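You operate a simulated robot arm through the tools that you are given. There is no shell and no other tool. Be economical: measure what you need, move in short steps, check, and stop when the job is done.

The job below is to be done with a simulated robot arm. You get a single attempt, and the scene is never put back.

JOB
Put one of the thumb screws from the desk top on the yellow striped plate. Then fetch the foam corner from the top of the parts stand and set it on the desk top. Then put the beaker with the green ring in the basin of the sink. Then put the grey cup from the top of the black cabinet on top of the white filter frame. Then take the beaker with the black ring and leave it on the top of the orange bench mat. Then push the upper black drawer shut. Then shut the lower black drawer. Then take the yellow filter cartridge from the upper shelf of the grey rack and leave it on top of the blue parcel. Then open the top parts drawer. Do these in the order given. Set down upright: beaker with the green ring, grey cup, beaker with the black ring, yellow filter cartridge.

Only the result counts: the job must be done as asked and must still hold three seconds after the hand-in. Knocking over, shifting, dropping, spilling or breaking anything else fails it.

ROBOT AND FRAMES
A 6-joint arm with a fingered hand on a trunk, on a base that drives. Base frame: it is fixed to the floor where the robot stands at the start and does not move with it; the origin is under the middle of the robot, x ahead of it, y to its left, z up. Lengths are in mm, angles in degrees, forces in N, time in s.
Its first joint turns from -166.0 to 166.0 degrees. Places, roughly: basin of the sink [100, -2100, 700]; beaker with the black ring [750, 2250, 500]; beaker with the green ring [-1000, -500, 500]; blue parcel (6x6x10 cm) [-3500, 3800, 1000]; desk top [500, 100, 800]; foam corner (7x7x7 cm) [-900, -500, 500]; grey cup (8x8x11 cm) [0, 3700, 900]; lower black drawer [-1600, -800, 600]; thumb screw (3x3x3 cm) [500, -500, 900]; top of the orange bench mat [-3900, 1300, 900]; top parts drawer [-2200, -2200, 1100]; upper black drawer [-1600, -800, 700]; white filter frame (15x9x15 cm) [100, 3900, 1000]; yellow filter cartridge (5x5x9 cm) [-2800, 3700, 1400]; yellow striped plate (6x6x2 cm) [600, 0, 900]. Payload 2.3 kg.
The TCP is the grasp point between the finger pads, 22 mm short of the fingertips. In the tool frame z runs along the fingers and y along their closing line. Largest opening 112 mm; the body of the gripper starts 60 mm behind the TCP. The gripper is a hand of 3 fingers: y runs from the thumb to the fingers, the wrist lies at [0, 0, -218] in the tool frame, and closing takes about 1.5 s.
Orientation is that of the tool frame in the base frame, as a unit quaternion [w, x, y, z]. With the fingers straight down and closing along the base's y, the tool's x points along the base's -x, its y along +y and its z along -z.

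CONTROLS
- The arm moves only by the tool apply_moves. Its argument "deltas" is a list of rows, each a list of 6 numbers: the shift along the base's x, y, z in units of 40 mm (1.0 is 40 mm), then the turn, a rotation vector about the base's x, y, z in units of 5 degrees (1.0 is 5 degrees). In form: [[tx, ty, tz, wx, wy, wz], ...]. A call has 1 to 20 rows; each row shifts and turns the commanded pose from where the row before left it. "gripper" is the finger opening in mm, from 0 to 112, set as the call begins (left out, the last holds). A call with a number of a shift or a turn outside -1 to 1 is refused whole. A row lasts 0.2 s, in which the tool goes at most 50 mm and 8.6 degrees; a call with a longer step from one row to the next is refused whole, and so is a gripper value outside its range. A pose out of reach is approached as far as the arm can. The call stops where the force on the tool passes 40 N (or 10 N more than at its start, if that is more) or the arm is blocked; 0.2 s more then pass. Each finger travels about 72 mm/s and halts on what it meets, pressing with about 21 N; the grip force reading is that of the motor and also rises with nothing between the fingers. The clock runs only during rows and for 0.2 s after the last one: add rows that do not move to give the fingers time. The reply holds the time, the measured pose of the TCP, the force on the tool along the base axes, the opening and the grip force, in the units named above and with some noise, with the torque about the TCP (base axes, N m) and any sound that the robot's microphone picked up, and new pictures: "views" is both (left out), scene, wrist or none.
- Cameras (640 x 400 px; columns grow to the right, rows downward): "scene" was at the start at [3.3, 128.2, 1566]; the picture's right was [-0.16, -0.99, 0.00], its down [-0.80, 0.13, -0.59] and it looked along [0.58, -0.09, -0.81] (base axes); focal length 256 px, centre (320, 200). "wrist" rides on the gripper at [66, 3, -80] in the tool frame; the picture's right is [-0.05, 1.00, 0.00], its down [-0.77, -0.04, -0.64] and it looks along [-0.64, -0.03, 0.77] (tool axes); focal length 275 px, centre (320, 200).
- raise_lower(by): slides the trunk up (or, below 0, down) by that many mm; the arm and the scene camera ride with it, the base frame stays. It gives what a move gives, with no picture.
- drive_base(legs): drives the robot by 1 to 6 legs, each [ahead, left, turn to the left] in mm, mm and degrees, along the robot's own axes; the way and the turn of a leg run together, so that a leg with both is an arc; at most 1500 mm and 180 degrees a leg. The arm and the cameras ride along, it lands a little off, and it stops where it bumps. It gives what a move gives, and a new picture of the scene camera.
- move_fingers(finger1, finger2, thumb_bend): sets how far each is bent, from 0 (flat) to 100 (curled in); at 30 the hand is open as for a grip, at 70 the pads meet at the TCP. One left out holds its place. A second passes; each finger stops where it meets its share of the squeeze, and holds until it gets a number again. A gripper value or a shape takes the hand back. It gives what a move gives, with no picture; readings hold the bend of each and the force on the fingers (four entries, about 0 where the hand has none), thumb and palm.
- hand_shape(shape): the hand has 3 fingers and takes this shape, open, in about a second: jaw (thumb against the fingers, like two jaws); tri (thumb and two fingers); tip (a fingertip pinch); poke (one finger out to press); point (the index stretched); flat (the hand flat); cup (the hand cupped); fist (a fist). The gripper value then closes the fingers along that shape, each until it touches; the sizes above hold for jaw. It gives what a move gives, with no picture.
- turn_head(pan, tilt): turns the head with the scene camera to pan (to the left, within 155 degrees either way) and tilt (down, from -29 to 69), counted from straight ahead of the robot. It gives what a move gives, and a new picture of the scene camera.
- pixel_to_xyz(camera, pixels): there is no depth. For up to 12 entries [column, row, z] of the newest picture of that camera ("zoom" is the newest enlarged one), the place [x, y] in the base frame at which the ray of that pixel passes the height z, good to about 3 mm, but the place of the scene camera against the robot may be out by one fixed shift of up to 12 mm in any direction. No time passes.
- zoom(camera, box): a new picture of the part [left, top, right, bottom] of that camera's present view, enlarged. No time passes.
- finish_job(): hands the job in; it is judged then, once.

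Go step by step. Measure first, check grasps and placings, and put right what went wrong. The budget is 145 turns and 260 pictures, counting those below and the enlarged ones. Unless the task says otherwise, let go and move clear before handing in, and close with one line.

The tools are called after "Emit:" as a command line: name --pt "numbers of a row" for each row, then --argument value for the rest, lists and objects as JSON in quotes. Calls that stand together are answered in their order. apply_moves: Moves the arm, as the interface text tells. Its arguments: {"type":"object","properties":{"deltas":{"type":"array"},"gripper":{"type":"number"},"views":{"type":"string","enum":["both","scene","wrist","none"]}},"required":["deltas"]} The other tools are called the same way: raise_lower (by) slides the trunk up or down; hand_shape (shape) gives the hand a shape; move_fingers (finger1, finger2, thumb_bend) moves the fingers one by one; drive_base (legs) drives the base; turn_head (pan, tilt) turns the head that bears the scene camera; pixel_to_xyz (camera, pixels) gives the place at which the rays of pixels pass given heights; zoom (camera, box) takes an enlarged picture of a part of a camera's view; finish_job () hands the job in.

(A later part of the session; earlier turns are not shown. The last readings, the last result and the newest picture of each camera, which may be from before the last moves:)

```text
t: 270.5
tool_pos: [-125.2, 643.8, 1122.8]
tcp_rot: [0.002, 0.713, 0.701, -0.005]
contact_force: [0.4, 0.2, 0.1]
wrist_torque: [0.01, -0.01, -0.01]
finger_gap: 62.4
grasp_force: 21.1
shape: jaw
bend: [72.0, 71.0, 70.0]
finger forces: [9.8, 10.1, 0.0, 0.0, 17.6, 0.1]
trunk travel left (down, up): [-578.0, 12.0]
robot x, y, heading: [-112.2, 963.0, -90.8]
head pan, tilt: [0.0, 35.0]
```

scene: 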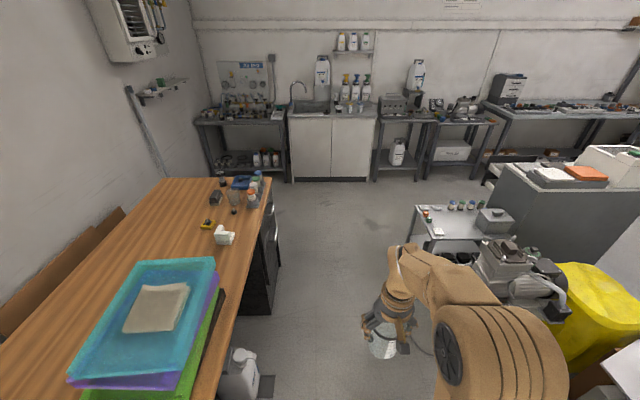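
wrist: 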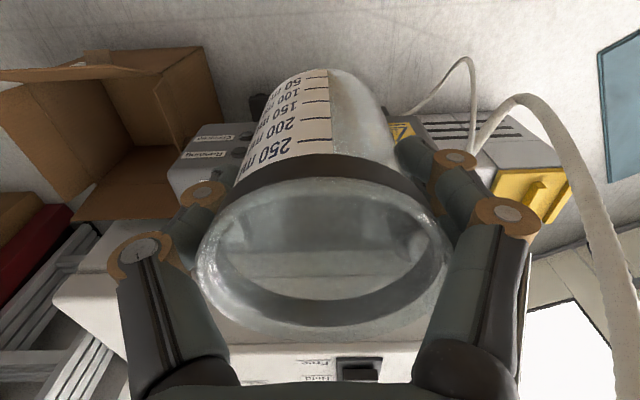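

Path clear ahead. Going on to y≈−1330, then turning to face −x.

Emit:
drive_base --legs '[[1400, 0, 0.8], [880, 0, 0], [0, 0, -90]]'

Emit:
turn_head --pan 0 --tilt 30

Emit:
pixel_to_xyz --camera "scene" --pixels '[[320, 200, 0]]'

```text
t: 285.5
tool_pos: [-401.1, -1317.9, 1123.5]
tcp_rot: [-0.002, 1.0, 0.009, -0.005]
contact_force: [-0.4, 0.5, -0.2]
wrist_torque: [0.0, -0.02, 0.0]
finger_gap: 62.0
grasp_force: 21.2
shape: jaw
bend: [72.0, 71.0, 70.0]
finger forces: [9.7, 10.0, 0.0, 0.0, 17.6, 0.0]
trunk travel left (down, up): [-578.0, 12.0]
robot x, y, heading: [-84.8, -1314.9, -178.9]
head pan, tilt: [0.0, 35.0]
```

scene: 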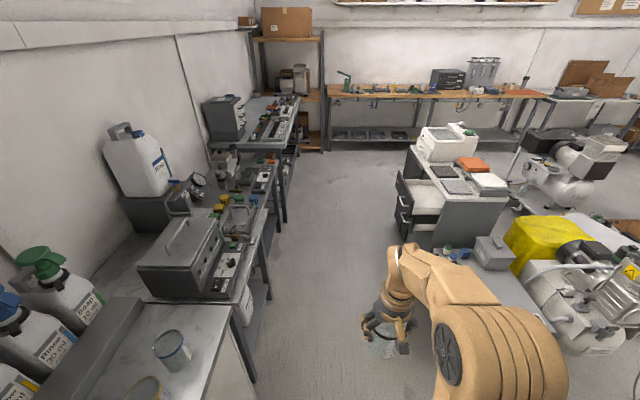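

```text
t: 286.2
tool_pos: [-401.0, -1318.7, 1122.7]
tcp_rot: [-0.003, 1.0, 0.008, -0.003]
contact_force: [0.0, -0.2, 0.0]
wrist_torque: [-0.01, 0.03, 0.0]
finger_gap: 62.1
grasp_force: 20.6
shape: jaw
bend: [72.0, 71.0, 70.0]
finger forces: [9.7, 10.0, 0.0, 0.0, 17.6, 0.0]
trunk travel left (down, up): [-578.0, 12.0]
robot x, y, heading: [-84.4, -1318.3, -178.8]
head pan, tilt: [0.0, 30.0]
```

scene: 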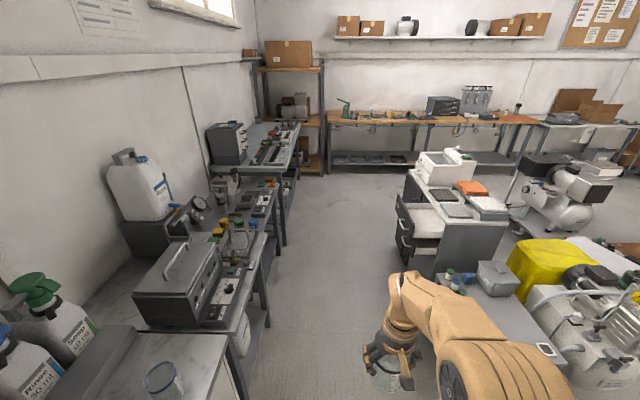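

```text
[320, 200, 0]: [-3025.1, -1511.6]
```

Aisle visible. Measuring its sides, and the mat.

Emit:
pixel_to_xyz --camera "scene" --pixels '[[268, 327, 0], [285, 245, 0], [300, 185, 0], [397, 240, 600], [397, 255, 500], [410, 125, 900], [500, 122, 900], [535, 124, 900], [540, 215, 0], [515, 237, 0], [325, 174, 0], [505, 170, 0]]'

Emit:
zoom --camera "scene" --box '[320, 60, 640, 260]'

```text
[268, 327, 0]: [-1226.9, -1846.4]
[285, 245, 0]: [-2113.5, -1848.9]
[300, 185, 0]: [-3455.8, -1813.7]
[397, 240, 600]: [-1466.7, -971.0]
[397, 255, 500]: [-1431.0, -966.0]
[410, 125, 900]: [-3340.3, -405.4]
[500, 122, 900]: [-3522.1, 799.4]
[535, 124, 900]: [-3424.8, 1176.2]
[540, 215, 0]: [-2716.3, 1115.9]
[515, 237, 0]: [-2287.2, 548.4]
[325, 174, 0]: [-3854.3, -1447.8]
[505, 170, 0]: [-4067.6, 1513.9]
```

```text
2.00 times, centred on (480, 160) of scene
```

zoom: 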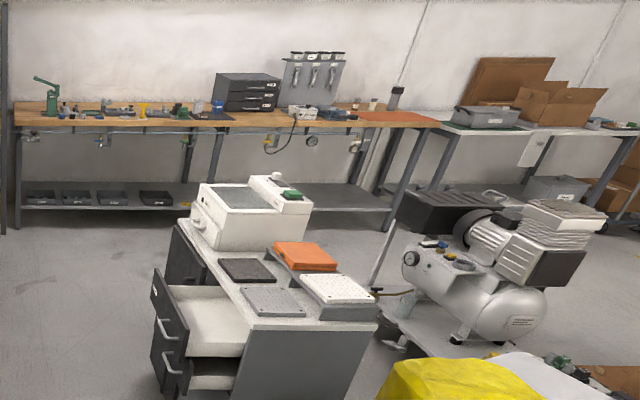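

Aisle runs y −1846…−970. Shifting to y≈−1400 and driving ahead along it.

Emit:
drive_base --legs '[[0, 85, -1.1], [1450, 0, 0], [1350, 0, 0]]'

Emit:
turn_head --pan -65 --tilt 30

```text
t: 300.4
tool_pos: [-3201.5, -1398.2, 1122.8]
tcp_rot: [-0.002, 1.0, -0.001, -0.004]
contact_force: [0.1, 0.4, -0.3]
wrist_torque: [0.01, 0.01, -0.03]
finger_gap: 61.7
grasp_force: 21.3
shape: jaw
bend: [72.0, 71.0, 70.0]
finger forces: [9.7, 10.0, 0.1, 0.0, 17.6, 0.0]
trunk travel left (down, up): [-578.0, 12.0]
robot x, y, heading: [-2883.1, -1402.5, -180.1]
head pan, tilt: [0.0, 30.0]
```

scene: 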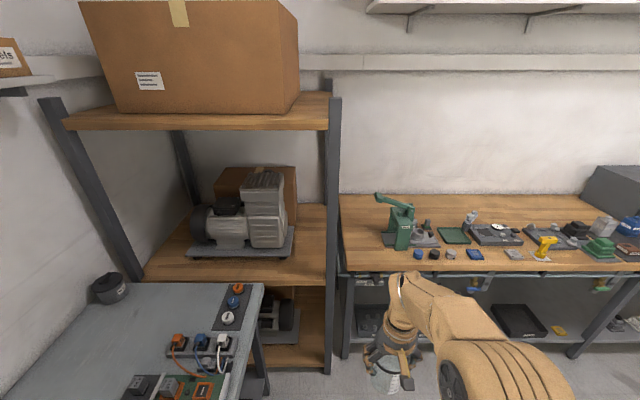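

```text
t: 301.8
tool_pos: [-3201.6, -1396.9, 1122.9]
tcp_rot: [-0.003, 1.0, 0.0, -0.004]
contact_force: [0.8, 0.6, -0.2]
wrist_torque: [0.02, 0.02, -0.01]
finger_gap: 61.7
grasp_force: 21.3
shape: jaw
bend: [72.0, 71.0, 70.0]
finger forces: [9.7, 10.1, 0.0, 0.0, 17.7, 0.0]
trunk travel left (down, up): [-578.0, 12.0]
robot x, y, heading: [-2878.7, -1400.9, -179.8]
head pan, tilt: [-65.0, 30.0]
```

scene: 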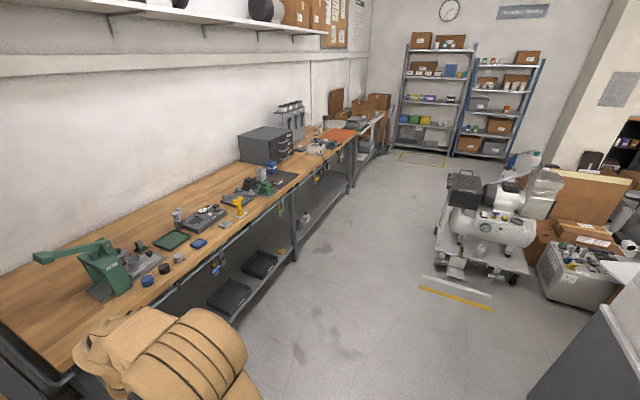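

Wide clear aisle along the bench to the orange mat at (338,135). Measuring the bench front edge, compressor and mat.

Emit:
pixel_to_xyz --camera "scene" --pixels '[[290, 187, 880], [352, 140, 880], [340, 128, 880], [322, 133, 880], [335, 142, 880], [437, 240, 0], [420, 290, 0], [295, 262, 0], [349, 195, 0], [440, 190, 600]]'

Emit:
zoom --camera "scene" --box '[270, 90, 400, 180]'

```text
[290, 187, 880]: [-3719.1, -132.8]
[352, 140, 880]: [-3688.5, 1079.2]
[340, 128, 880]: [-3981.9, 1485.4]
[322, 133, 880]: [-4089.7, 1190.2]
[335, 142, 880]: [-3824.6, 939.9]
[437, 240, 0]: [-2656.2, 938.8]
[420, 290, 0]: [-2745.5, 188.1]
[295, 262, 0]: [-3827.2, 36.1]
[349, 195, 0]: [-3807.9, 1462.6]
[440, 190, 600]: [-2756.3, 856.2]
```

```text
4.44 times, centred on (335, 135) of scene
```

zoom: 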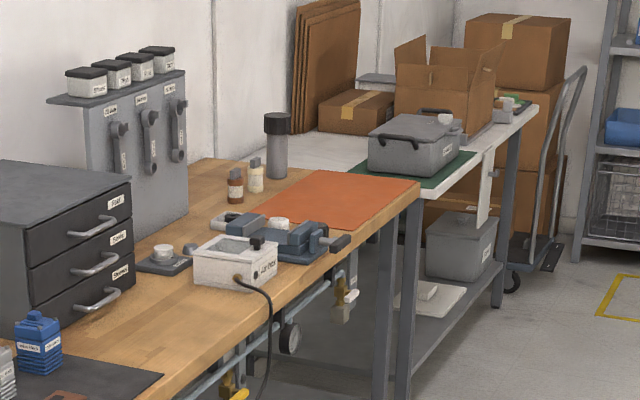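

Mat spans about x −3980…−3700, y 1000…1450. I'll move ahead to x≈−3150 and strafe along the bench to y≈1250.

Emit:
drive_base --legs '[[270, 0, 0], [0, -1350, 0], [0, -1300, 0]]'

Emit:
turn_head --pan 0 --tilt 45

```text
t: 316.2
tool_pos: [-3489.7, 1261.1, 1122.6]
tcp_rot: [-0.002, 1.0, 0.004, -0.004]
contact_force: [0.4, -0.8, -1.6]
wrist_torque: [0.01, 0.02, 0.01]
finger_gap: 61.9
grasp_force: 21.5
shape: jaw
bend: [72.0, 71.0, 70.0]
finger forces: [9.8, 10.0, 0.0, 0.0, 17.6, 0.0]
trunk travel left (down, up): [-578.0, 12.0]
robot x, y, heading: [-3171.1, 1260.5, -179.3]
head pan, tilt: [-65.0, 30.0]
```

scene: 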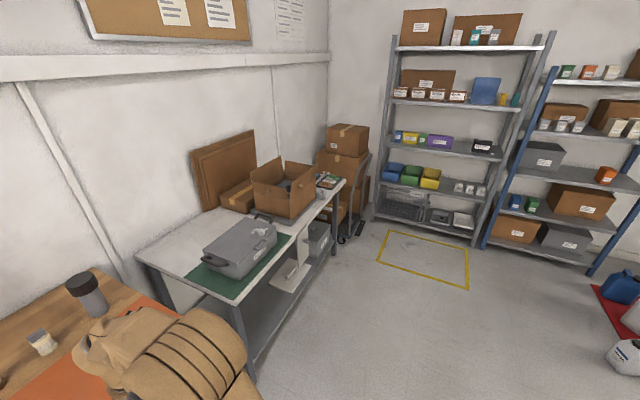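

```text
t: 317.6
tool_pos: [-3489.6, 1260.8, 1122.3]
tcp_rot: [-0.003, 1.0, 0.004, -0.005]
contact_force: [-0.7, -0.1, 0.9]
wrist_torque: [-0.02, -0.02, 0.01]
finger_gap: 62.1
grasp_force: 21.4
shape: jaw
bend: [72.0, 71.0, 70.0]
finger forces: [9.8, 10.1, 0.0, 0.0, 17.5, 0.0]
trunk travel left (down, up): [-578.0, 12.0]
robot x, y, heading: [-3170.5, 1257.2, -179.7]
head pan, tilt: [0.0, 45.0]
```

scene: 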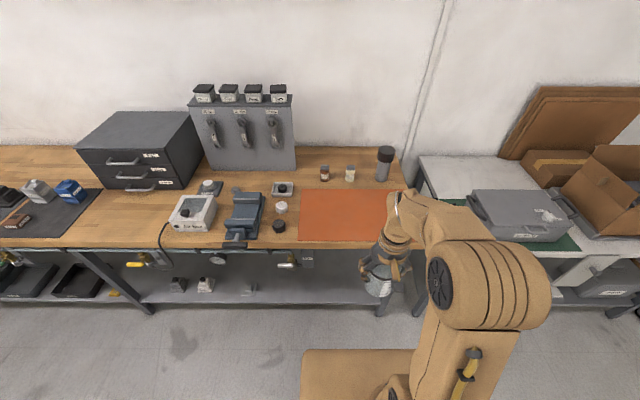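

Mat spans (300–386, 188–242). Measuring it.

Emit:
pixel_to_xyz --camera "scene" --pixels '[[300, 242, 880], [385, 242, 880], [300, 190, 880], [384, 190, 880], [340, 215, 880], [340, 215, 900], [300, 250, 880], [325, 180, 880]]'

```text
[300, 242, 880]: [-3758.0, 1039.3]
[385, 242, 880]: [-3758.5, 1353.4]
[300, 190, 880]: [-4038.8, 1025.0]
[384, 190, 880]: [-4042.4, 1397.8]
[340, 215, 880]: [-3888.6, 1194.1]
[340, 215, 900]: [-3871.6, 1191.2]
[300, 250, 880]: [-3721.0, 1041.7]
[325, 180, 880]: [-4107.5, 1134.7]
```

Mat spans x −4040…−3758, y 1030…1390. Driving 215 mm ahead, then extending to (−3840,1245).

Emit:
drive_base --legs '[[215, 0, 0]]'

Emit:
apply_moves --pt "-0.7 0 0 0 0 0" --pt "-0.7 0 0 0 0 0" --pt "-0.7 0 -0.4 0 0 0" --pt "-0.7 0 -0.5 0 0 0" --pt "-0.6 0 -0.6 0 0 0" --pt "0 0 -0.6 0 0 0" --pt "0 0 0 0 0 0" --views "both"

```text
t: 319.3
tool_pos: [-3700.8, 1258.4, 1123.8]
tcp_rot: [-0.002, 1.0, 0.005, -0.004]
contact_force: [-0.5, -0.3, -0.2]
wrist_torque: [0.0, 0.02, -0.01]
finger_gap: 62.0
grasp_force: 21.1
shape: jaw
bend: [72.0, 71.0, 70.0]
finger forces: [9.8, 10.1, 0.0, 0.0, 17.6, 0.0]
trunk travel left (down, up): [-578.0, 12.0]
robot x, y, heading: [-3380.9, 1256.9, -179.4]
head pan, tilt: [0.0, 45.0]
```

scene: 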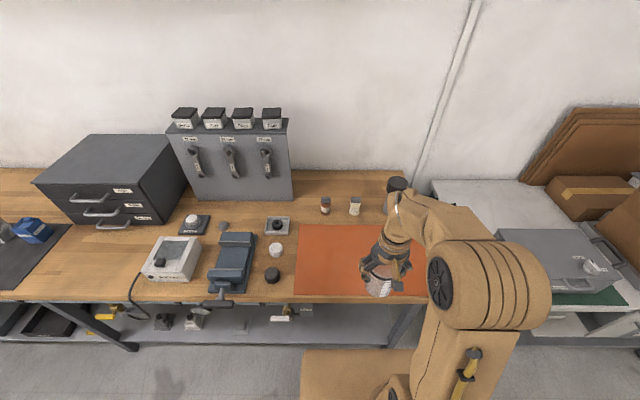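

```text
t: 320.9
tool_pos: [-3837.4, 1258.8, 1039.7]
tcp_rot: [-0.003, 1.0, 0.003, -0.005]
contact_force: [0.1, 0.9, -1.6]
wrist_torque: [0.03, 0.03, -0.01]
finger_gap: 61.7
grasp_force: 21.4
shape: jaw
bend: [72.0, 71.0, 70.0]
finger forces: [9.8, 10.1, 0.1, 0.1, 17.6, 0.1]
trunk travel left (down, up): [-578.0, 12.0]
robot x, y, heading: [-3382.0, 1255.0, -179.3]
head pan, tilt: [0.0, 45.0]
```

scene: 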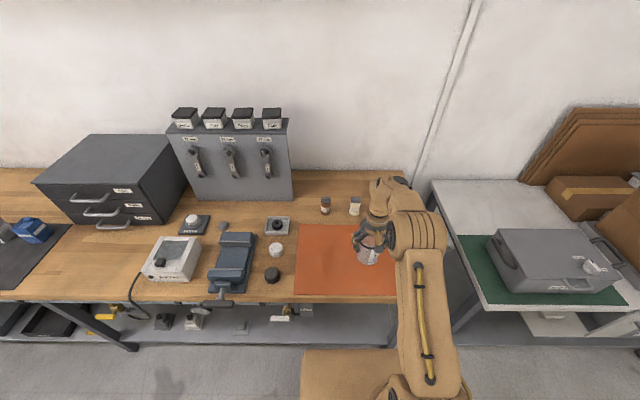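
wrist: 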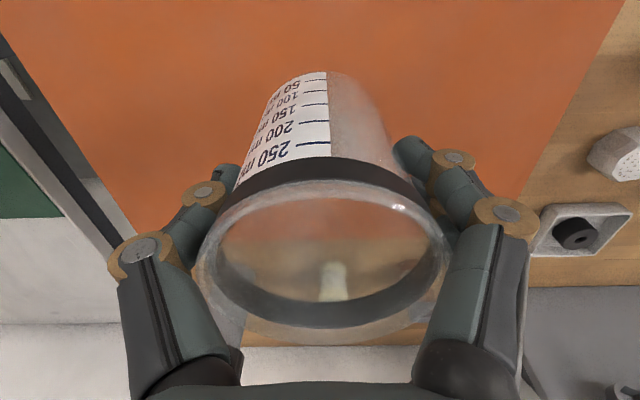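

Over the mat. Lowering: arm to z≈985, then trunk steps.

Emit:
apply_moves --pt "0 -0.3 -0.5 0 0 0" --pt "0 0 -0.5 0 0 0" --pt "0 0 -0.4 0 0 0" --pt "0 0 0 0 0 0" --views "none"

Emit:
raise_lower --by -15

Emit:
raise_lower --by -7

Emit:
raise_lower --by -5

```text
t: 321.9
tool_pos: [-3836.4, 1246.3, 982.8]
tcp_rot: [-0.001, 1.0, 0.003, -0.005]
contact_force: [-0.2, -0.7, -0.1]
wrist_torque: [-0.01, 0.0, -0.01]
finger_gap: 61.3
grasp_force: 21.2
shape: jaw
bend: [72.0, 71.0, 70.0]
finger forces: [9.8, 10.3, 0.0, 0.0, 17.6, 0.1]
trunk travel left (down, up): [-578.0, 12.0]
robot x, y, heading: [-3385.0, 1258.8, -179.0]
head pan, tilt: [0.0, 45.0]
```

```text
t: 322.5
tool_pos: [-3836.8, 1246.1, 967.7]
tcp_rot: [-0.003, 1.0, 0.004, -0.005]
contact_force: [0.1, -0.3, -0.6]
wrist_torque: [-0.03, -0.01, -0.05]
finger_gap: 61.8
grasp_force: 21.2
shape: jaw
bend: [72.0, 71.0, 70.0]
finger forces: [9.8, 10.2, 0.0, 0.0, 17.6, 0.1]
trunk travel left (down, up): [-563.0, 27.0]
robot x, y, heading: [-3381.4, 1256.2, -179.4]
head pan, tilt: [0.0, 45.0]
```

```text
t: 323.1
tool_pos: [-3836.8, 1246.4, 961.5]
tcp_rot: [-0.003, 1.0, 0.004, -0.005]
contact_force: [0.2, -0.9, -1.3]
wrist_torque: [-0.03, 0.0, 0.01]
finger_gap: 61.4
grasp_force: 21.2
shape: jaw
bend: [72.0, 71.0, 70.0]
finger forces: [9.7, 10.2, 0.1, 0.0, 17.5, 0.0]
trunk travel left (down, up): [-556.0, 34.0]
robot x, y, heading: [-3382.4, 1256.9, -179.5]
head pan, tilt: [0.0, 45.0]
```

```text
t: 323.6
tool_pos: [-3836.9, 1248.2, 955.8]
tcp_rot: [-0.003, 1.0, 0.006, -0.004]
contact_force: [-0.5, 0.9, -0.8]
wrist_torque: [0.02, -0.02, 0.01]
finger_gap: 61.8
grasp_force: 20.8
shape: jaw
bend: [72.0, 71.0, 70.0]
finger forces: [9.7, 10.2, 0.0, 0.1, 17.6, 0.0]
trunk travel left (down, up): [-551.0, 39.0]
robot x, y, heading: [-3383.5, 1257.2, -179.4]
head pan, tilt: [0.0, 45.0]
```

Emit:
raise_lower --by -5

Emit:
raise_lower --by -5

Emit:
raise_lower --by -4

Emit:
raise_lower --by -4

```text
t: 324.1
tool_pos: [-3835.7, 1245.9, 951.7]
tcp_rot: [-0.003, 1.0, 0.004, -0.004]
contact_force: [0.8, 0.7, -0.9]
wrist_torque: [0.0, 0.02, 0.01]
finger_gap: 61.4
grasp_force: 21.1
shape: jaw
bend: [72.0, 71.0, 70.0]
finger forces: [9.8, 10.2, 0.0, 0.0, 17.6, 0.0]
trunk travel left (down, up): [-546.0, 44.0]
robot x, y, heading: [-3382.4, 1259.0, -179.2]
head pan, tilt: [0.0, 45.0]
```

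```text
t: 324.7
tool_pos: [-3836.9, 1246.2, 946.8]
tcp_rot: [-0.003, 1.0, 0.005, -0.005]
contact_force: [0.0, 0.2, 0.0]
wrist_torque: [-0.01, -0.02, -0.03]
finger_gap: 61.9
grasp_force: 21.0
shape: jaw
bend: [72.0, 71.0, 70.0]
finger forces: [9.8, 10.3, 0.0, 0.0, 17.6, 0.1]
trunk travel left (down, up): [-541.0, 49.0]
robot x, y, heading: [-3380.6, 1256.1, -179.4]
head pan, tilt: [0.0, 45.0]
```

```text
t: 325.2
tool_pos: [-3837.3, 1248.0, 943.0]
tcp_rot: [-0.002, 1.0, 0.005, -0.005]
contact_force: [-0.4, 0.2, -0.6]
wrist_torque: [0.01, 0.04, 0.0]
finger_gap: 61.5
grasp_force: 21.0
shape: jaw
bend: [72.0, 71.0, 70.0]
finger forces: [9.9, 10.3, 0.0, 0.1, 17.6, 0.1]
trunk travel left (down, up): [-537.0, 53.0]
robot x, y, heading: [-3382.1, 1255.2, -179.4]
head pan, tilt: [0.0, 45.0]
```

```text
t: 325.7
tool_pos: [-3836.4, 1246.4, 938.0]
tcp_rot: [-0.003, 1.0, 0.005, -0.005]
contact_force: [0.0, 0.3, -0.5]
wrist_torque: [-0.04, 0.04, 0.0]
finger_gap: 61.5
grasp_force: 20.7
shape: jaw
bend: [72.0, 71.0, 70.0]
finger forces: [9.8, 10.1, 0.0, 0.0, 17.7, 0.0]
trunk travel left (down, up): [-533.0, 57.0]
robot x, y, heading: [-3383.0, 1255.9, -179.4]
head pan, tilt: [0.0, 45.0]
```

Emit:
raise_lower --by -4

Emit:
raise_lower --by -4

Emit:
raise_lower --by -4

Emit:
raise_lower --by -4

Emit:
zoom --camera "scene" --box '[290, 160, 450, 320]'

```text
t: 326.3
tool_pos: [-3836.1, 1246.0, 934.2]
tcp_rot: [-0.003, 1.0, 0.004, -0.004]
contact_force: [-0.8, -0.3, 0.3]
wrist_torque: [-0.01, 0.02, -0.04]
finger_gap: 61.6
grasp_force: 20.9
shape: jaw
bend: [72.0, 71.0, 70.0]
finger forces: [10.0, 10.4, 0.0, 0.0, 18.0, 0.0]
trunk travel left (down, up): [-529.0, 61.0]
robot x, y, heading: [-3388.2, 1257.3, -179.5]
head pan, tilt: [0.0, 45.0]
```

```text
t: 326.8
tool_pos: [-3836.8, 1246.6, 932.4]
tcp_rot: [-0.003, 1.0, 0.004, -0.006]
contact_force: [-3.9, -0.3, 23.5]
wrist_torque: [-0.17, 0.06, -0.08]
finger_gap: 60.7
grasp_force: 21.1
shape: jaw
bend: [73.0, 72.0, 71.0]
finger forces: [10.8, 13.3, 0.0, 0.0, 19.7, 0.0]
trunk travel left (down, up): [-525.0, 65.0]
robot x, y, heading: [-3383.9, 1255.8, -179.5]
head pan, tilt: [0.0, 45.0]
```

```text
t: 327.3
tool_pos: [-3836.4, 1246.6, 929.2]
tcp_rot: [-0.003, 1.0, 0.003, -0.009]
contact_force: [2.7, -0.1, 21.7]
wrist_torque: [-0.12, -0.1, -0.17]
finger_gap: 59.9
grasp_force: 21.1
shape: jaw
bend: [74.0, 73.0, 71.0]
finger forces: [11.8, 15.5, 0.0, 0.0, 22.4, 0.1]
trunk travel left (down, up): [-522.0, 68.0]
robot x, y, heading: [-3380.4, 1258.4, -179.5]
head pan, tilt: [0.0, 45.0]
stopped: the force on the tool passed its limit at 41 N (the readings are from after the stop); the commanded pose is now the measured one
```

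```text
t: 327.7
tool_pos: [-3837.1, 1246.0, 928.3]
tcp_rot: [-0.002, 1.0, 0.003, -0.012]
contact_force: [8.4, -0.9, 25.4]
wrist_torque: [-0.04, -0.13, -0.06]
finger_gap: 59.8
grasp_force: 20.9
shape: jaw
bend: [74.0, 73.0, 71.0]
finger forces: [12.9, 15.6, 0.0, 0.0, 23.4, 0.0]
trunk travel left (down, up): [-519.0, 71.0]
robot x, y, heading: [-3377.6, 1254.2, -179.4]
head pan, tilt: [0.0, 45.0]
stopped: the force on the tool passed its limit at 43 N (the readings are from after the stop); the commanded pose is now the measured one
```

```text
2.50 times, centred on (370, 240) of scene
```

zoom: 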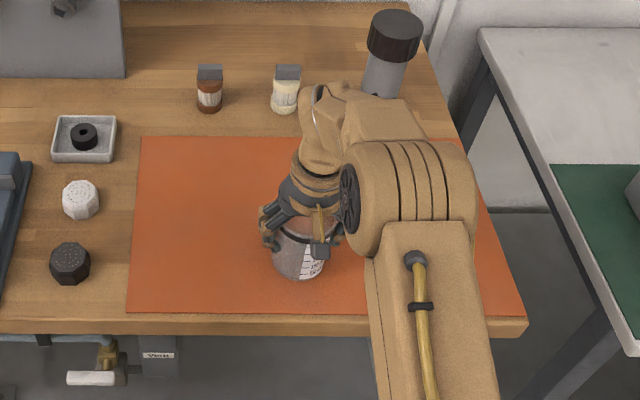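

Contact on the mat. Easing up 5 mm, releasing to 92, and lifting.

Emit:
raise_lower --by 5

Emit:
apply_moves --pt "0 0 0 0 0 0" --pt "0 0 0 0 0 0" --pt "0 0 0 0 0 0" --pt "0 0 0 0 0 0" --gripper 90 --views "none"

Emit:
raise_lower --by 15

Emit:
apply_moves --pt "0 0 0.2 0 0 0" --pt "0 0 0.5 0 0 0" --pt "0 0 0.7 0 0 0" --pt "0 0 0.8 0 0 0" --pt "0 0 0.8 0 0 0" --pt "0 0 0 0 0 0" --gripper 104 --views "both"

```text
t: 328.3
tool_pos: [-3839.7, 1246.7, 931.8]
tcp_rot: [-0.003, 1.0, 0.003, -0.009]
contact_force: [0.6, -0.3, -0.2]
wrist_torque: [0.0, -0.03, 0.02]
finger_gap: 59.8
grasp_force: 21.1
shape: jaw
bend: [73.0, 72.0, 71.0]
finger forces: [10.0, 12.1, 0.0, 0.0, 19.4, 0.0]
trunk travel left (down, up): [-524.0, 66.0]
robot x, y, heading: [-3382.7, 1259.3, -179.4]
head pan, tilt: [0.0, 45.0]
```

```text
t: 329.3
tool_pos: [-3839.8, 1246.2, 931.1]
tcp_rot: [-0.002, 1.0, 0.004, -0.01]
contact_force: [0.4, 0.0, -0.6]
wrist_torque: [-0.04, 0.0, -0.03]
finger_gap: 89.5
grasp_force: 0.0
shape: jaw
bend: [59.0, 59.0, 55.0]
finger forces: [0.1, 0.0, 0.0, 0.1, 0.1, 0.0]
trunk travel left (down, up): [-524.0, 66.0]
robot x, y, heading: [-3381.7, 1253.9, -179.7]
head pan, tilt: [0.0, 45.0]
```

```text
t: 329.9
tool_pos: [-3840.6, 1244.8, 946.9]
tcp_rot: [-0.003, 1.0, 0.004, -0.009]
contact_force: [-0.1, 0.3, 0.9]
wrist_torque: [-0.01, -0.01, -0.01]
finger_gap: 89.7
grasp_force: 0.1
shape: jaw
bend: [59.0, 59.0, 55.0]
finger forces: [0.1, 0.0, 0.0, 0.0, 0.1, 0.0]
trunk travel left (down, up): [-539.0, 51.0]
robot x, y, heading: [-3379.8, 1257.6, -179.4]
head pan, tilt: [0.0, 45.0]
```

```text
t: 331.3
tool_pos: [-3839.7, 1248.6, 1067.1]
tcp_rot: [-0.003, 1.0, 0.002, -0.01]
contact_force: [-0.1, -0.3, -0.5]
wrist_torque: [-0.02, 0.01, 0.0]
finger_gap: 103.9
grasp_force: 0.1
shape: jaw
bend: [44.0, 44.0, 40.0]
finger forces: [0.0, 0.0, 0.0, 0.1, 0.0, 0.0]
trunk travel left (down, up): [-539.0, 51.0]
robot x, y, heading: [-3382.1, 1253.4, -179.2]
head pan, tilt: [0.0, 45.0]
```

scene: 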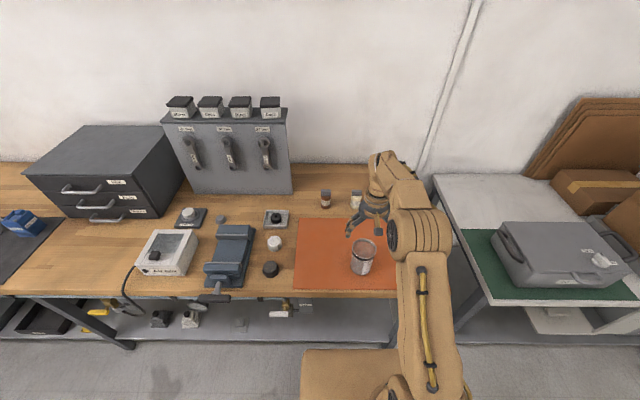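
wrist: 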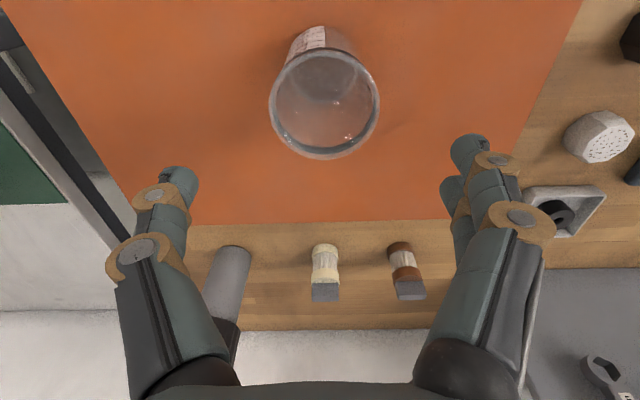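

The black-ring beaker stands upright on the mat. Retracting and returning to the aisle for the black drawers.

Emit:
apply_moves --pt "0.7 0 0.4 0 0 0" --pt "0.8 0 0.4 0 0 0" --pt "0.8 0 0.2 0 0 0" --pt "0.8 0 0 0 0 0" --pt "0.3 0 0 0 0 0" --pt "0 0 0 0 0 0" --views "none"

Emit:
drive_base --legs '[[-230, 0, -0.6], [0, 1350, 0], [0, 1300, 0], [0, 0, -90], [0, -900, 0]]'

Emit:
turn_head --pan -45 --tilt 40

```text
t: 332.7
tool_pos: [-3703.5, 1246.9, 1106.6]
tcp_rot: [-0.002, 1.0, 0.004, -0.009]
contact_force: [-0.7, 0.1, -0.2]
wrist_torque: [0.05, 0.01, -0.03]
finger_gap: 104.1
grasp_force: 0.0
shape: jaw
bend: [44.0, 44.0, 40.0]
finger forces: [0.1, 0.0, 0.1, 0.0, 0.0, 0.0]
trunk travel left (down, up): [-539.0, 51.0]
robot x, y, heading: [-3382.2, 1257.8, -179.5]
head pan, tilt: [0.0, 45.0]
```

```text
t: 354.9
tool_pos: [-2321.7, -1046.9, 1105.9]
tcp_rot: [-0.009, 0.713, -0.701, -0.005]
contact_force: [0.8, -1.1, -0.8]
wrist_torque: [0.02, -0.03, 0.0]
finger_gap: 104.1
grasp_force: 0.1
shape: jaw
bend: [44.0, 44.0, 40.0]
finger forces: [0.0, 0.1, 0.0, 0.1, 0.1, 0.1]
trunk travel left (down, up): [-539.0, 51.0]
robot x, y, heading: [-2312.8, -1367.5, 91.1]
head pan, tilt: [0.0, 45.0]
```

scene: 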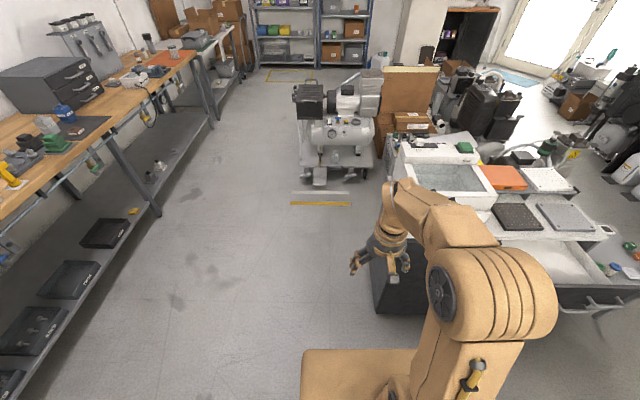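

```text
t: 356.0
tool_pos: [-2321.7, -1047.4, 1106.6]
tcp_rot: [-0.009, 0.713, -0.701, -0.005]
contact_force: [0.0, -0.3, -0.8]
wrist_torque: [-0.03, 0.04, -0.03]
finger_gap: 103.7
grasp_force: 0.0
shape: jaw
bend: [44.0, 44.0, 40.0]
finger forces: [0.0, 0.0, 0.0, 0.0, 0.0, 0.0]
trunk travel left (down, up): [-539.0, 51.0]
robot x, y, heading: [-2306.8, -1370.0, 91.1]
head pan, tilt: [-45.0, 40.0]
```

scene: 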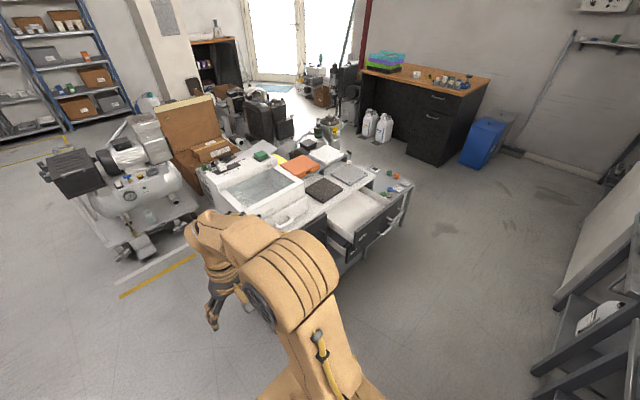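

Open drawers are at (375,220). Moving right to face them, backing a bit for room.

Emit:
drive_base --legs '[[-110, 0, -1.1], [0, -720, 0]]'

Emit:
turn_head --pan 0 --tilt 50

Emit:
zoom --camera "scene" --box '[190, 100, 450, 300]'

```text
t: 360.7
tool_pos: [-1601.3, -1156.0, 1108.4]
tcp_rot: [0.008, -0.707, 0.707, 0.005]
contact_force: [0.2, 0.6, -0.4]
wrist_torque: [0.0, 0.03, 0.02]
finger_gap: 103.7
grasp_force: 0.0
shape: jaw
bend: [44.0, 44.0, 40.0]
finger forces: [0.0, 0.1, 0.0, 0.0, 0.0, 0.0]
trunk travel left (down, up): [-539.0, 51.0]
robot x, y, heading: [-1594.8, -1475.1, 89.9]
head pan, tilt: [-45.0, 40.0]
```

scene: 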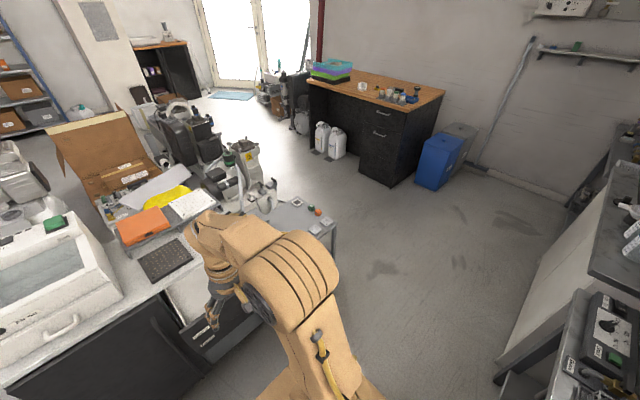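

```text
t: 361.9
tool_pos: [-1601.8, -1155.9, 1106.9]
tcp_rot: [0.009, -0.706, 0.708, 0.005]
contact_force: [0.7, -0.6, -0.2]
wrist_torque: [-0.01, -0.03, 0.01]
finger_gap: 104.0
grasp_force: 0.0
shape: jaw
bend: [44.0, 44.0, 40.0]
finger forces: [0.0, 0.0, 0.0, 0.0, 0.0, 0.1]
trunk travel left (down, up): [-539.0, 51.0]
robot x, y, heading: [-1594.0, -1478.8, 90.0]
head pan, tilt: [0.0, 50.0]
```

scene: 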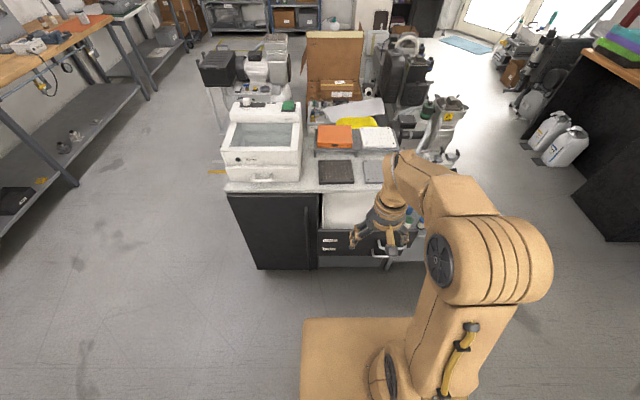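

```text
2.00 times, centred on (320, 200) of scene
```

zoom: 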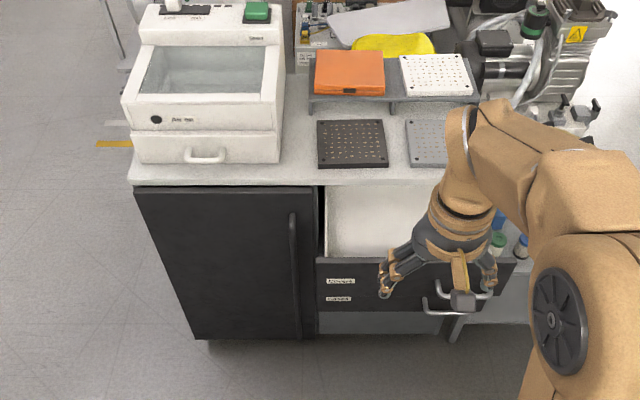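

Measuring drawer front and cabinet.

Emit:
pixel_to_xyz --camera "scene" --pixels '[[319, 229, 780], [410, 229, 780], [319, 229, 750], [230, 195, 850], [318, 268, 0], [258, 269, 0], [320, 196, 850], [390, 250, 720], [375, 257, 600], [330, 249, 700]]'

Emit:
apply_moves --pt "0 0 0 0 0 0" --views "wrist"

```text
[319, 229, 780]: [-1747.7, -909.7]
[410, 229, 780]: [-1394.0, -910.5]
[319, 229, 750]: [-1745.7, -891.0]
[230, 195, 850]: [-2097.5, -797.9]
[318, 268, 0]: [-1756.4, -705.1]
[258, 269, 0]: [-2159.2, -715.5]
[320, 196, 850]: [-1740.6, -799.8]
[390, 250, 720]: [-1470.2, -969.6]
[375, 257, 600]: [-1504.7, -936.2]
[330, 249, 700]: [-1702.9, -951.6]
```

```text
t: 362.2
tool_pos: [-1600.5, -1154.5, 1106.3]
tcp_rot: [0.008, -0.707, 0.708, 0.005]
contact_force: [0.1, 0.6, 0.1]
wrist_torque: [-0.01, 0.01, -0.03]
finger_gap: 104.0
grasp_force: 0.1
shape: jaw
bend: [44.0, 44.0, 40.0]
finger forces: [0.0, 0.1, 0.0, 0.0, 0.1, 0.0]
trunk travel left (down, up): [-539.0, 51.0]
robot x, y, heading: [-1598.2, -1475.6, 90.2]
head pan, tilt: [0.0, 50.0]
```

wrist: 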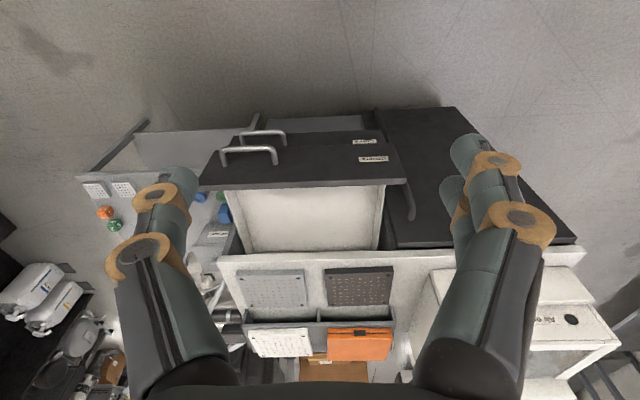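

I'll push with closed fingertips, hand tilted 45° forward. Closing the fingers, lowering the trunk and tilting while extending, then viewing the drawer fronts.

Emit:
raise_lower --by -260

Emit:
apply_moves --pt "0 0.4 0 1 0 0" --pt "0 0.4 0 1 0 0" --pt "0 0.4 0 1 0 0" --pt "0 0.4 0 1 0 0" --pt "0 0.4 0 1 0 0" --pt "0 0.4 0 1 0 0" --pt "0 0.4 0 1 0 0" --pt "0 0.4 0 1 0 0" --pt "0 0.4 0 1 0 0" --pt "0 0 0 0 0 0" --gripper 0 --views "wrist"

```text
t: 364.9
tool_pos: [-1601.7, -1154.9, 846.2]
tcp_rot: [0.009, -0.707, 0.707, 0.006]
contact_force: [-0.7, -0.9, 0.0]
wrist_torque: [-0.01, 0.01, 0.01]
finger_gap: 104.1
grasp_force: 0.2
shape: jaw
bend: [44.0, 44.0, 40.0]
finger forces: [0.0, 0.0, 0.0, 0.1, 0.0, 0.0]
trunk travel left (down, up): [-279.0, 311.0]
robot x, y, heading: [-1594.7, -1476.1, 90.0]
head pan, tilt: [0.0, 50.0]
```

```text
t: 367.1
tool_pos: [-1604.4, -1022.8, 847.2]
tcp_rot: [-0.251, 0.661, -0.657, -0.261]
contact_force: [-0.7, 0.1, -0.1]
wrist_torque: [0.0, -0.01, 0.0]
finger_gap: 0.0
grasp_force: 20.6
shape: jaw
bend: [66.0, 66.0, 67.0]
finger forces: [0.1, 0.0, 0.0, 0.0, 0.0, 0.1]
out of reach, approached as far as the arm can: row 9
trunk travel left (down, up): [-279.0, 311.0]
robot x, y, heading: [-1592.3, -1476.8, 90.2]
head pan, tilt: [0.0, 50.0]
```

wrist: 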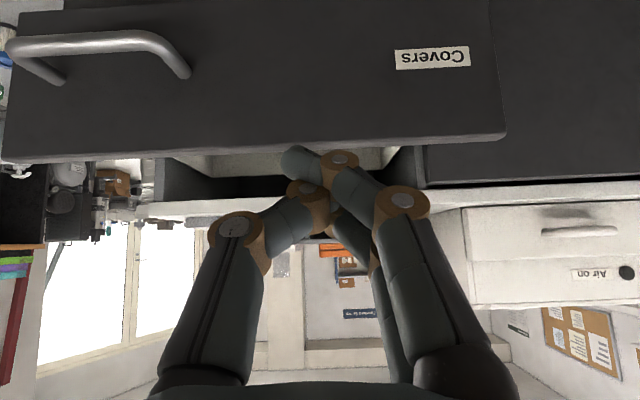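

The upper drawer panel ("Covers") spans z≈650–793 at y≈−915. Driving 70 mm ahead, lowering to z≈745, then pushing.

Emit:
drive_base --legs '[[65, 0, 0]]'

Emit:
raise_lower --by -100

Emit:
apply_moves --pt "0 0.4 0 0 0 0" --pt "0 0.4 0 0 0 0" --pt "0 0.4 0 0 0 0" --pt "0 0.4 0 0 0 0" --pt "0 0 0 0 0 0" --views "both"

```text
t: 368.1
tool_pos: [-1603.0, -956.2, 846.7]
tcp_rot: [-0.251, 0.66, -0.659, -0.259]
contact_force: [-0.1, 0.1, 0.5]
wrist_torque: [0.0, -0.01, -0.01]
finger_gap: 0.1
grasp_force: 20.9
shape: jaw
bend: [66.0, 66.0, 67.0]
finger forces: [0.0, 0.0, 0.0, 0.1, 0.0, 0.0]
trunk travel left (down, up): [-279.0, 311.0]
robot x, y, heading: [-1594.7, -1410.0, 90.0]
head pan, tilt: [0.0, 50.0]
```

scene: 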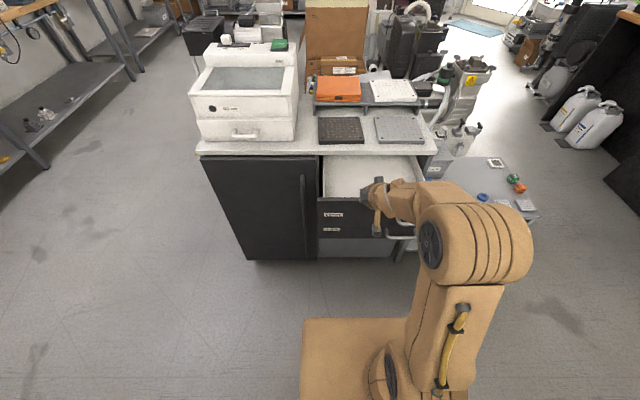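

```text
t: 369.4
tool_pos: [-1604.9, -958.3, 746.7]
tcp_rot: [-0.252, 0.66, -0.659, -0.26]
contact_force: [-0.1, -0.2, 0.5]
wrist_torque: [-0.01, 0.01, 0.0]
finger_gap: 0.0
grasp_force: 21.1
shape: jaw
bend: [66.0, 66.0, 67.0]
finger forces: [0.0, 0.1, 0.0, 0.0, 0.0, 0.1]
trunk travel left (down, up): [-179.0, 411.0]
robot x, y, heading: [-1592.5, -1410.7, 89.9]
head pan, tilt: [0.0, 50.0]
```

```text
t: 370.6
tool_pos: [-1603.7, -893.0, 746.1]
tcp_rot: [-0.251, 0.66, -0.658, -0.261]
contact_force: [-0.2, 0.8, 0.9]
wrist_torque: [-0.02, 0.0, 0.0]
finger_gap: 0.1
grasp_force: 21.3
shape: jaw
bend: [66.0, 66.0, 74.0]
finger forces: [0.0, 0.0, 0.1, 0.1, 0.0, 0.0]
trunk travel left (down, up): [-179.0, 411.0]
robot x, y, heading: [-1595.6, -1413.5, 90.1]
head pan, tilt: [0.0, 50.0]
```

scene: 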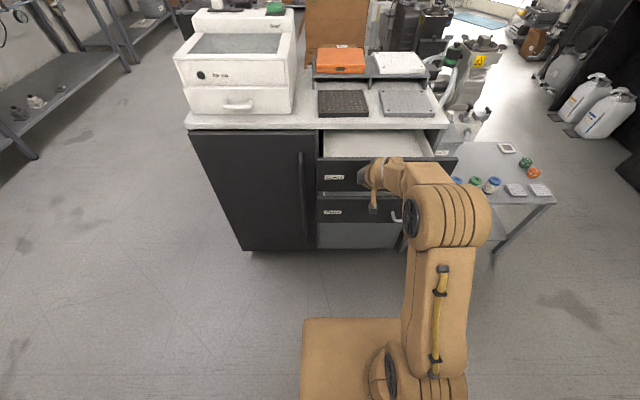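
wrist: 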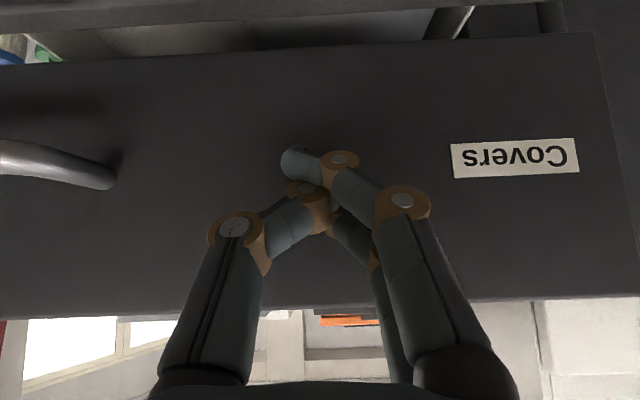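

The drawer appears to be moving with little force. Continuing the push.

Emit:
apply_moves --pt "0 0.5 0 0 0 0" --pt "0 0.5 0 0 0 0" --pt "0 0.5 0 0 0 0" --pt "0 0.5 0 0 0 0" --pt "0 0 0 0 0 0" --views "both"

```text
t: 371.8
tool_pos: [-1605.0, -813.3, 747.7]
tcp_rot: [-0.251, 0.66, -0.658, -0.261]
contact_force: [-1.0, 0.5, 0.6]
wrist_torque: [-0.01, 0.01, 0.01]
finger_gap: 0.1
grasp_force: 21.2
shape: jaw
bend: [66.0, 66.0, 74.0]
finger forces: [0.1, 0.0, 0.0, 0.0, 0.0, 0.0]
trunk travel left (down, up): [-179.0, 411.0]
robot x, y, heading: [-1592.8, -1412.3, 90.3]
head pan, tilt: [0.0, 50.0]
```

scene: 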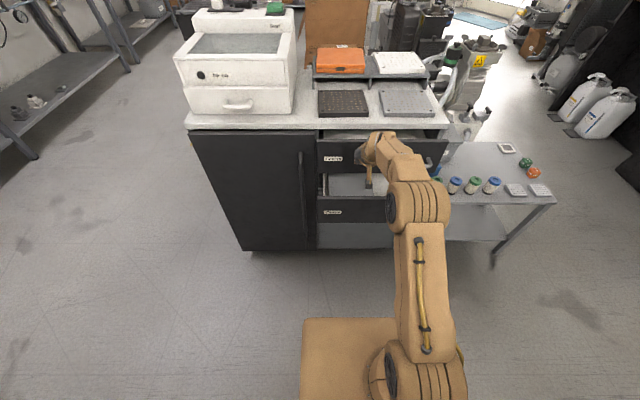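
wrist: 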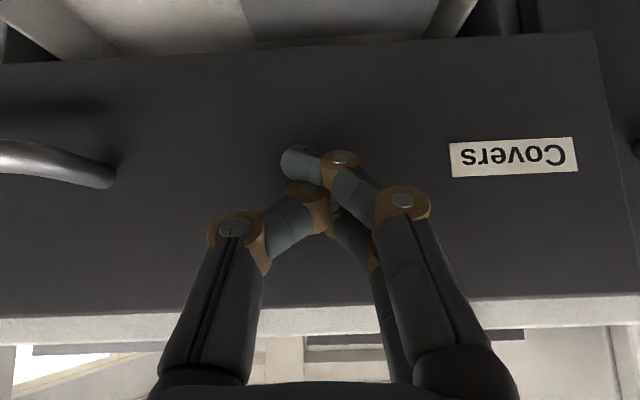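

Drawer is closing (little gap left). Continuing until resistance.

Emit:
apply_moves --pt "0 0.4 0 0 0 0" --pt "0 0.4 0 0 0 0" --pt "0 0.4 0 0 0 0" --pt "0 0.4 0 0 0 0" --pt "0 0.3 0 0 0 0" --pt "0 0.3 0 0 0 0" --views "both"

```text
t: 373.3
tool_pos: [-1605.1, -771.6, 743.5]
tcp_rot: [-0.25, 0.661, -0.659, -0.26]
contact_force: [-4.3, -15.8, 2.0]
wrist_torque: [-0.03, -0.01, -0.15]
finger_gap: 0.0
grasp_force: 21.0
shape: jaw
bend: [66.0, 71.0, 74.0]
finger forces: [0.1, 20.0, 0.1, 0.1, 0.0, 0.0]
out of reach, approached as far as the arm can: row 3, 4, 5, 6
trunk travel left (down, up): [-179.0, 411.0]
robot x, y, heading: [-1592.8, -1414.4, 90.4]
head pan, tilt: [0.0, 50.0]
stopped in row 6: the force on the tool passed its limit at 41 N (the readings are from after the stop); the commanded pose is now the measured one
```

scene: 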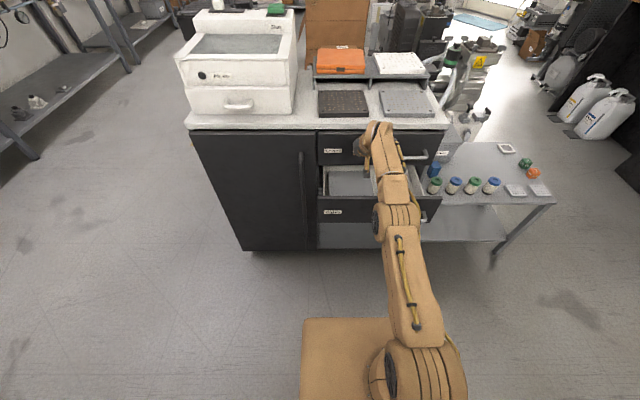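
wrist: 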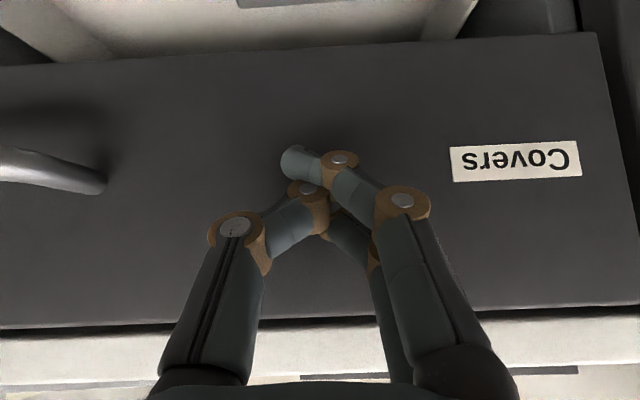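

Push met firm resistance (41 N). Backing off a bit and zooming to check the drawer is flush.

Emit:
apply_moves --pt "0 -0.6 0 0 0 0" --pt "0 -0.8 0 0 0 0" --pt "0 -0.8 0 0 0 0" --pt "0 -0.8 0 0 0 0" --pt "0 -0.8 0 0 0 0" --pt "0 -0.8 0 0 0 0" --pt "0 0 0 0 0 0" --views "wrist"

Emit:
zoom --camera "scene" --box '[290, 110, 450, 260]'

```text
t: 374.9
tool_pos: [-1606.7, -780.5, 780.5]
tcp_rot: [-0.248, 0.661, -0.658, -0.26]
contact_force: [0.0, 1.0, 0.4]
wrist_torque: [-0.03, 0.01, -0.02]
finger_gap: 0.0
grasp_force: 21.5
shape: jaw
bend: [66.0, 67.0, 74.0]
finger forces: [0.0, 0.0, 0.0, 0.0, 0.1, 0.0]
out of reach, approached as far as the arm can: row 1, 2, 3, 4, 5, 6
trunk travel left (down, up): [-179.0, 411.0]
robot x, y, heading: [-1592.8, -1411.1, 90.1]
head pan, tilt: [0.0, 50.0]
```

wrist: 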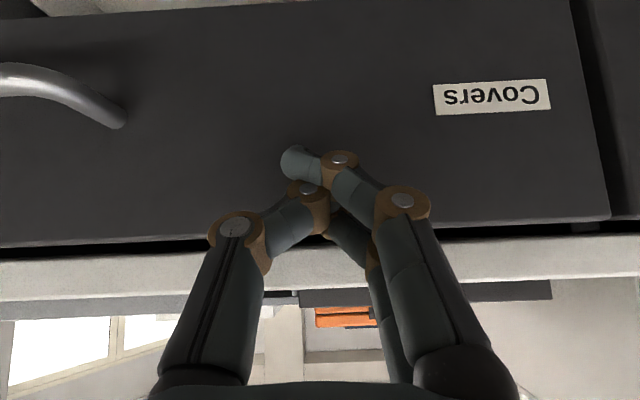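

```text
2.67 times, centred on (370, 185) of scene
```

zoom: 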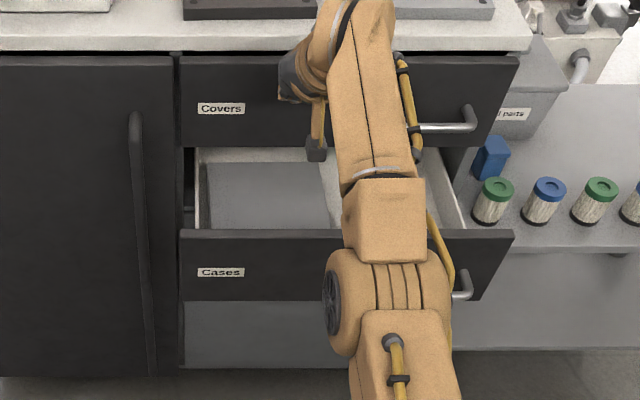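

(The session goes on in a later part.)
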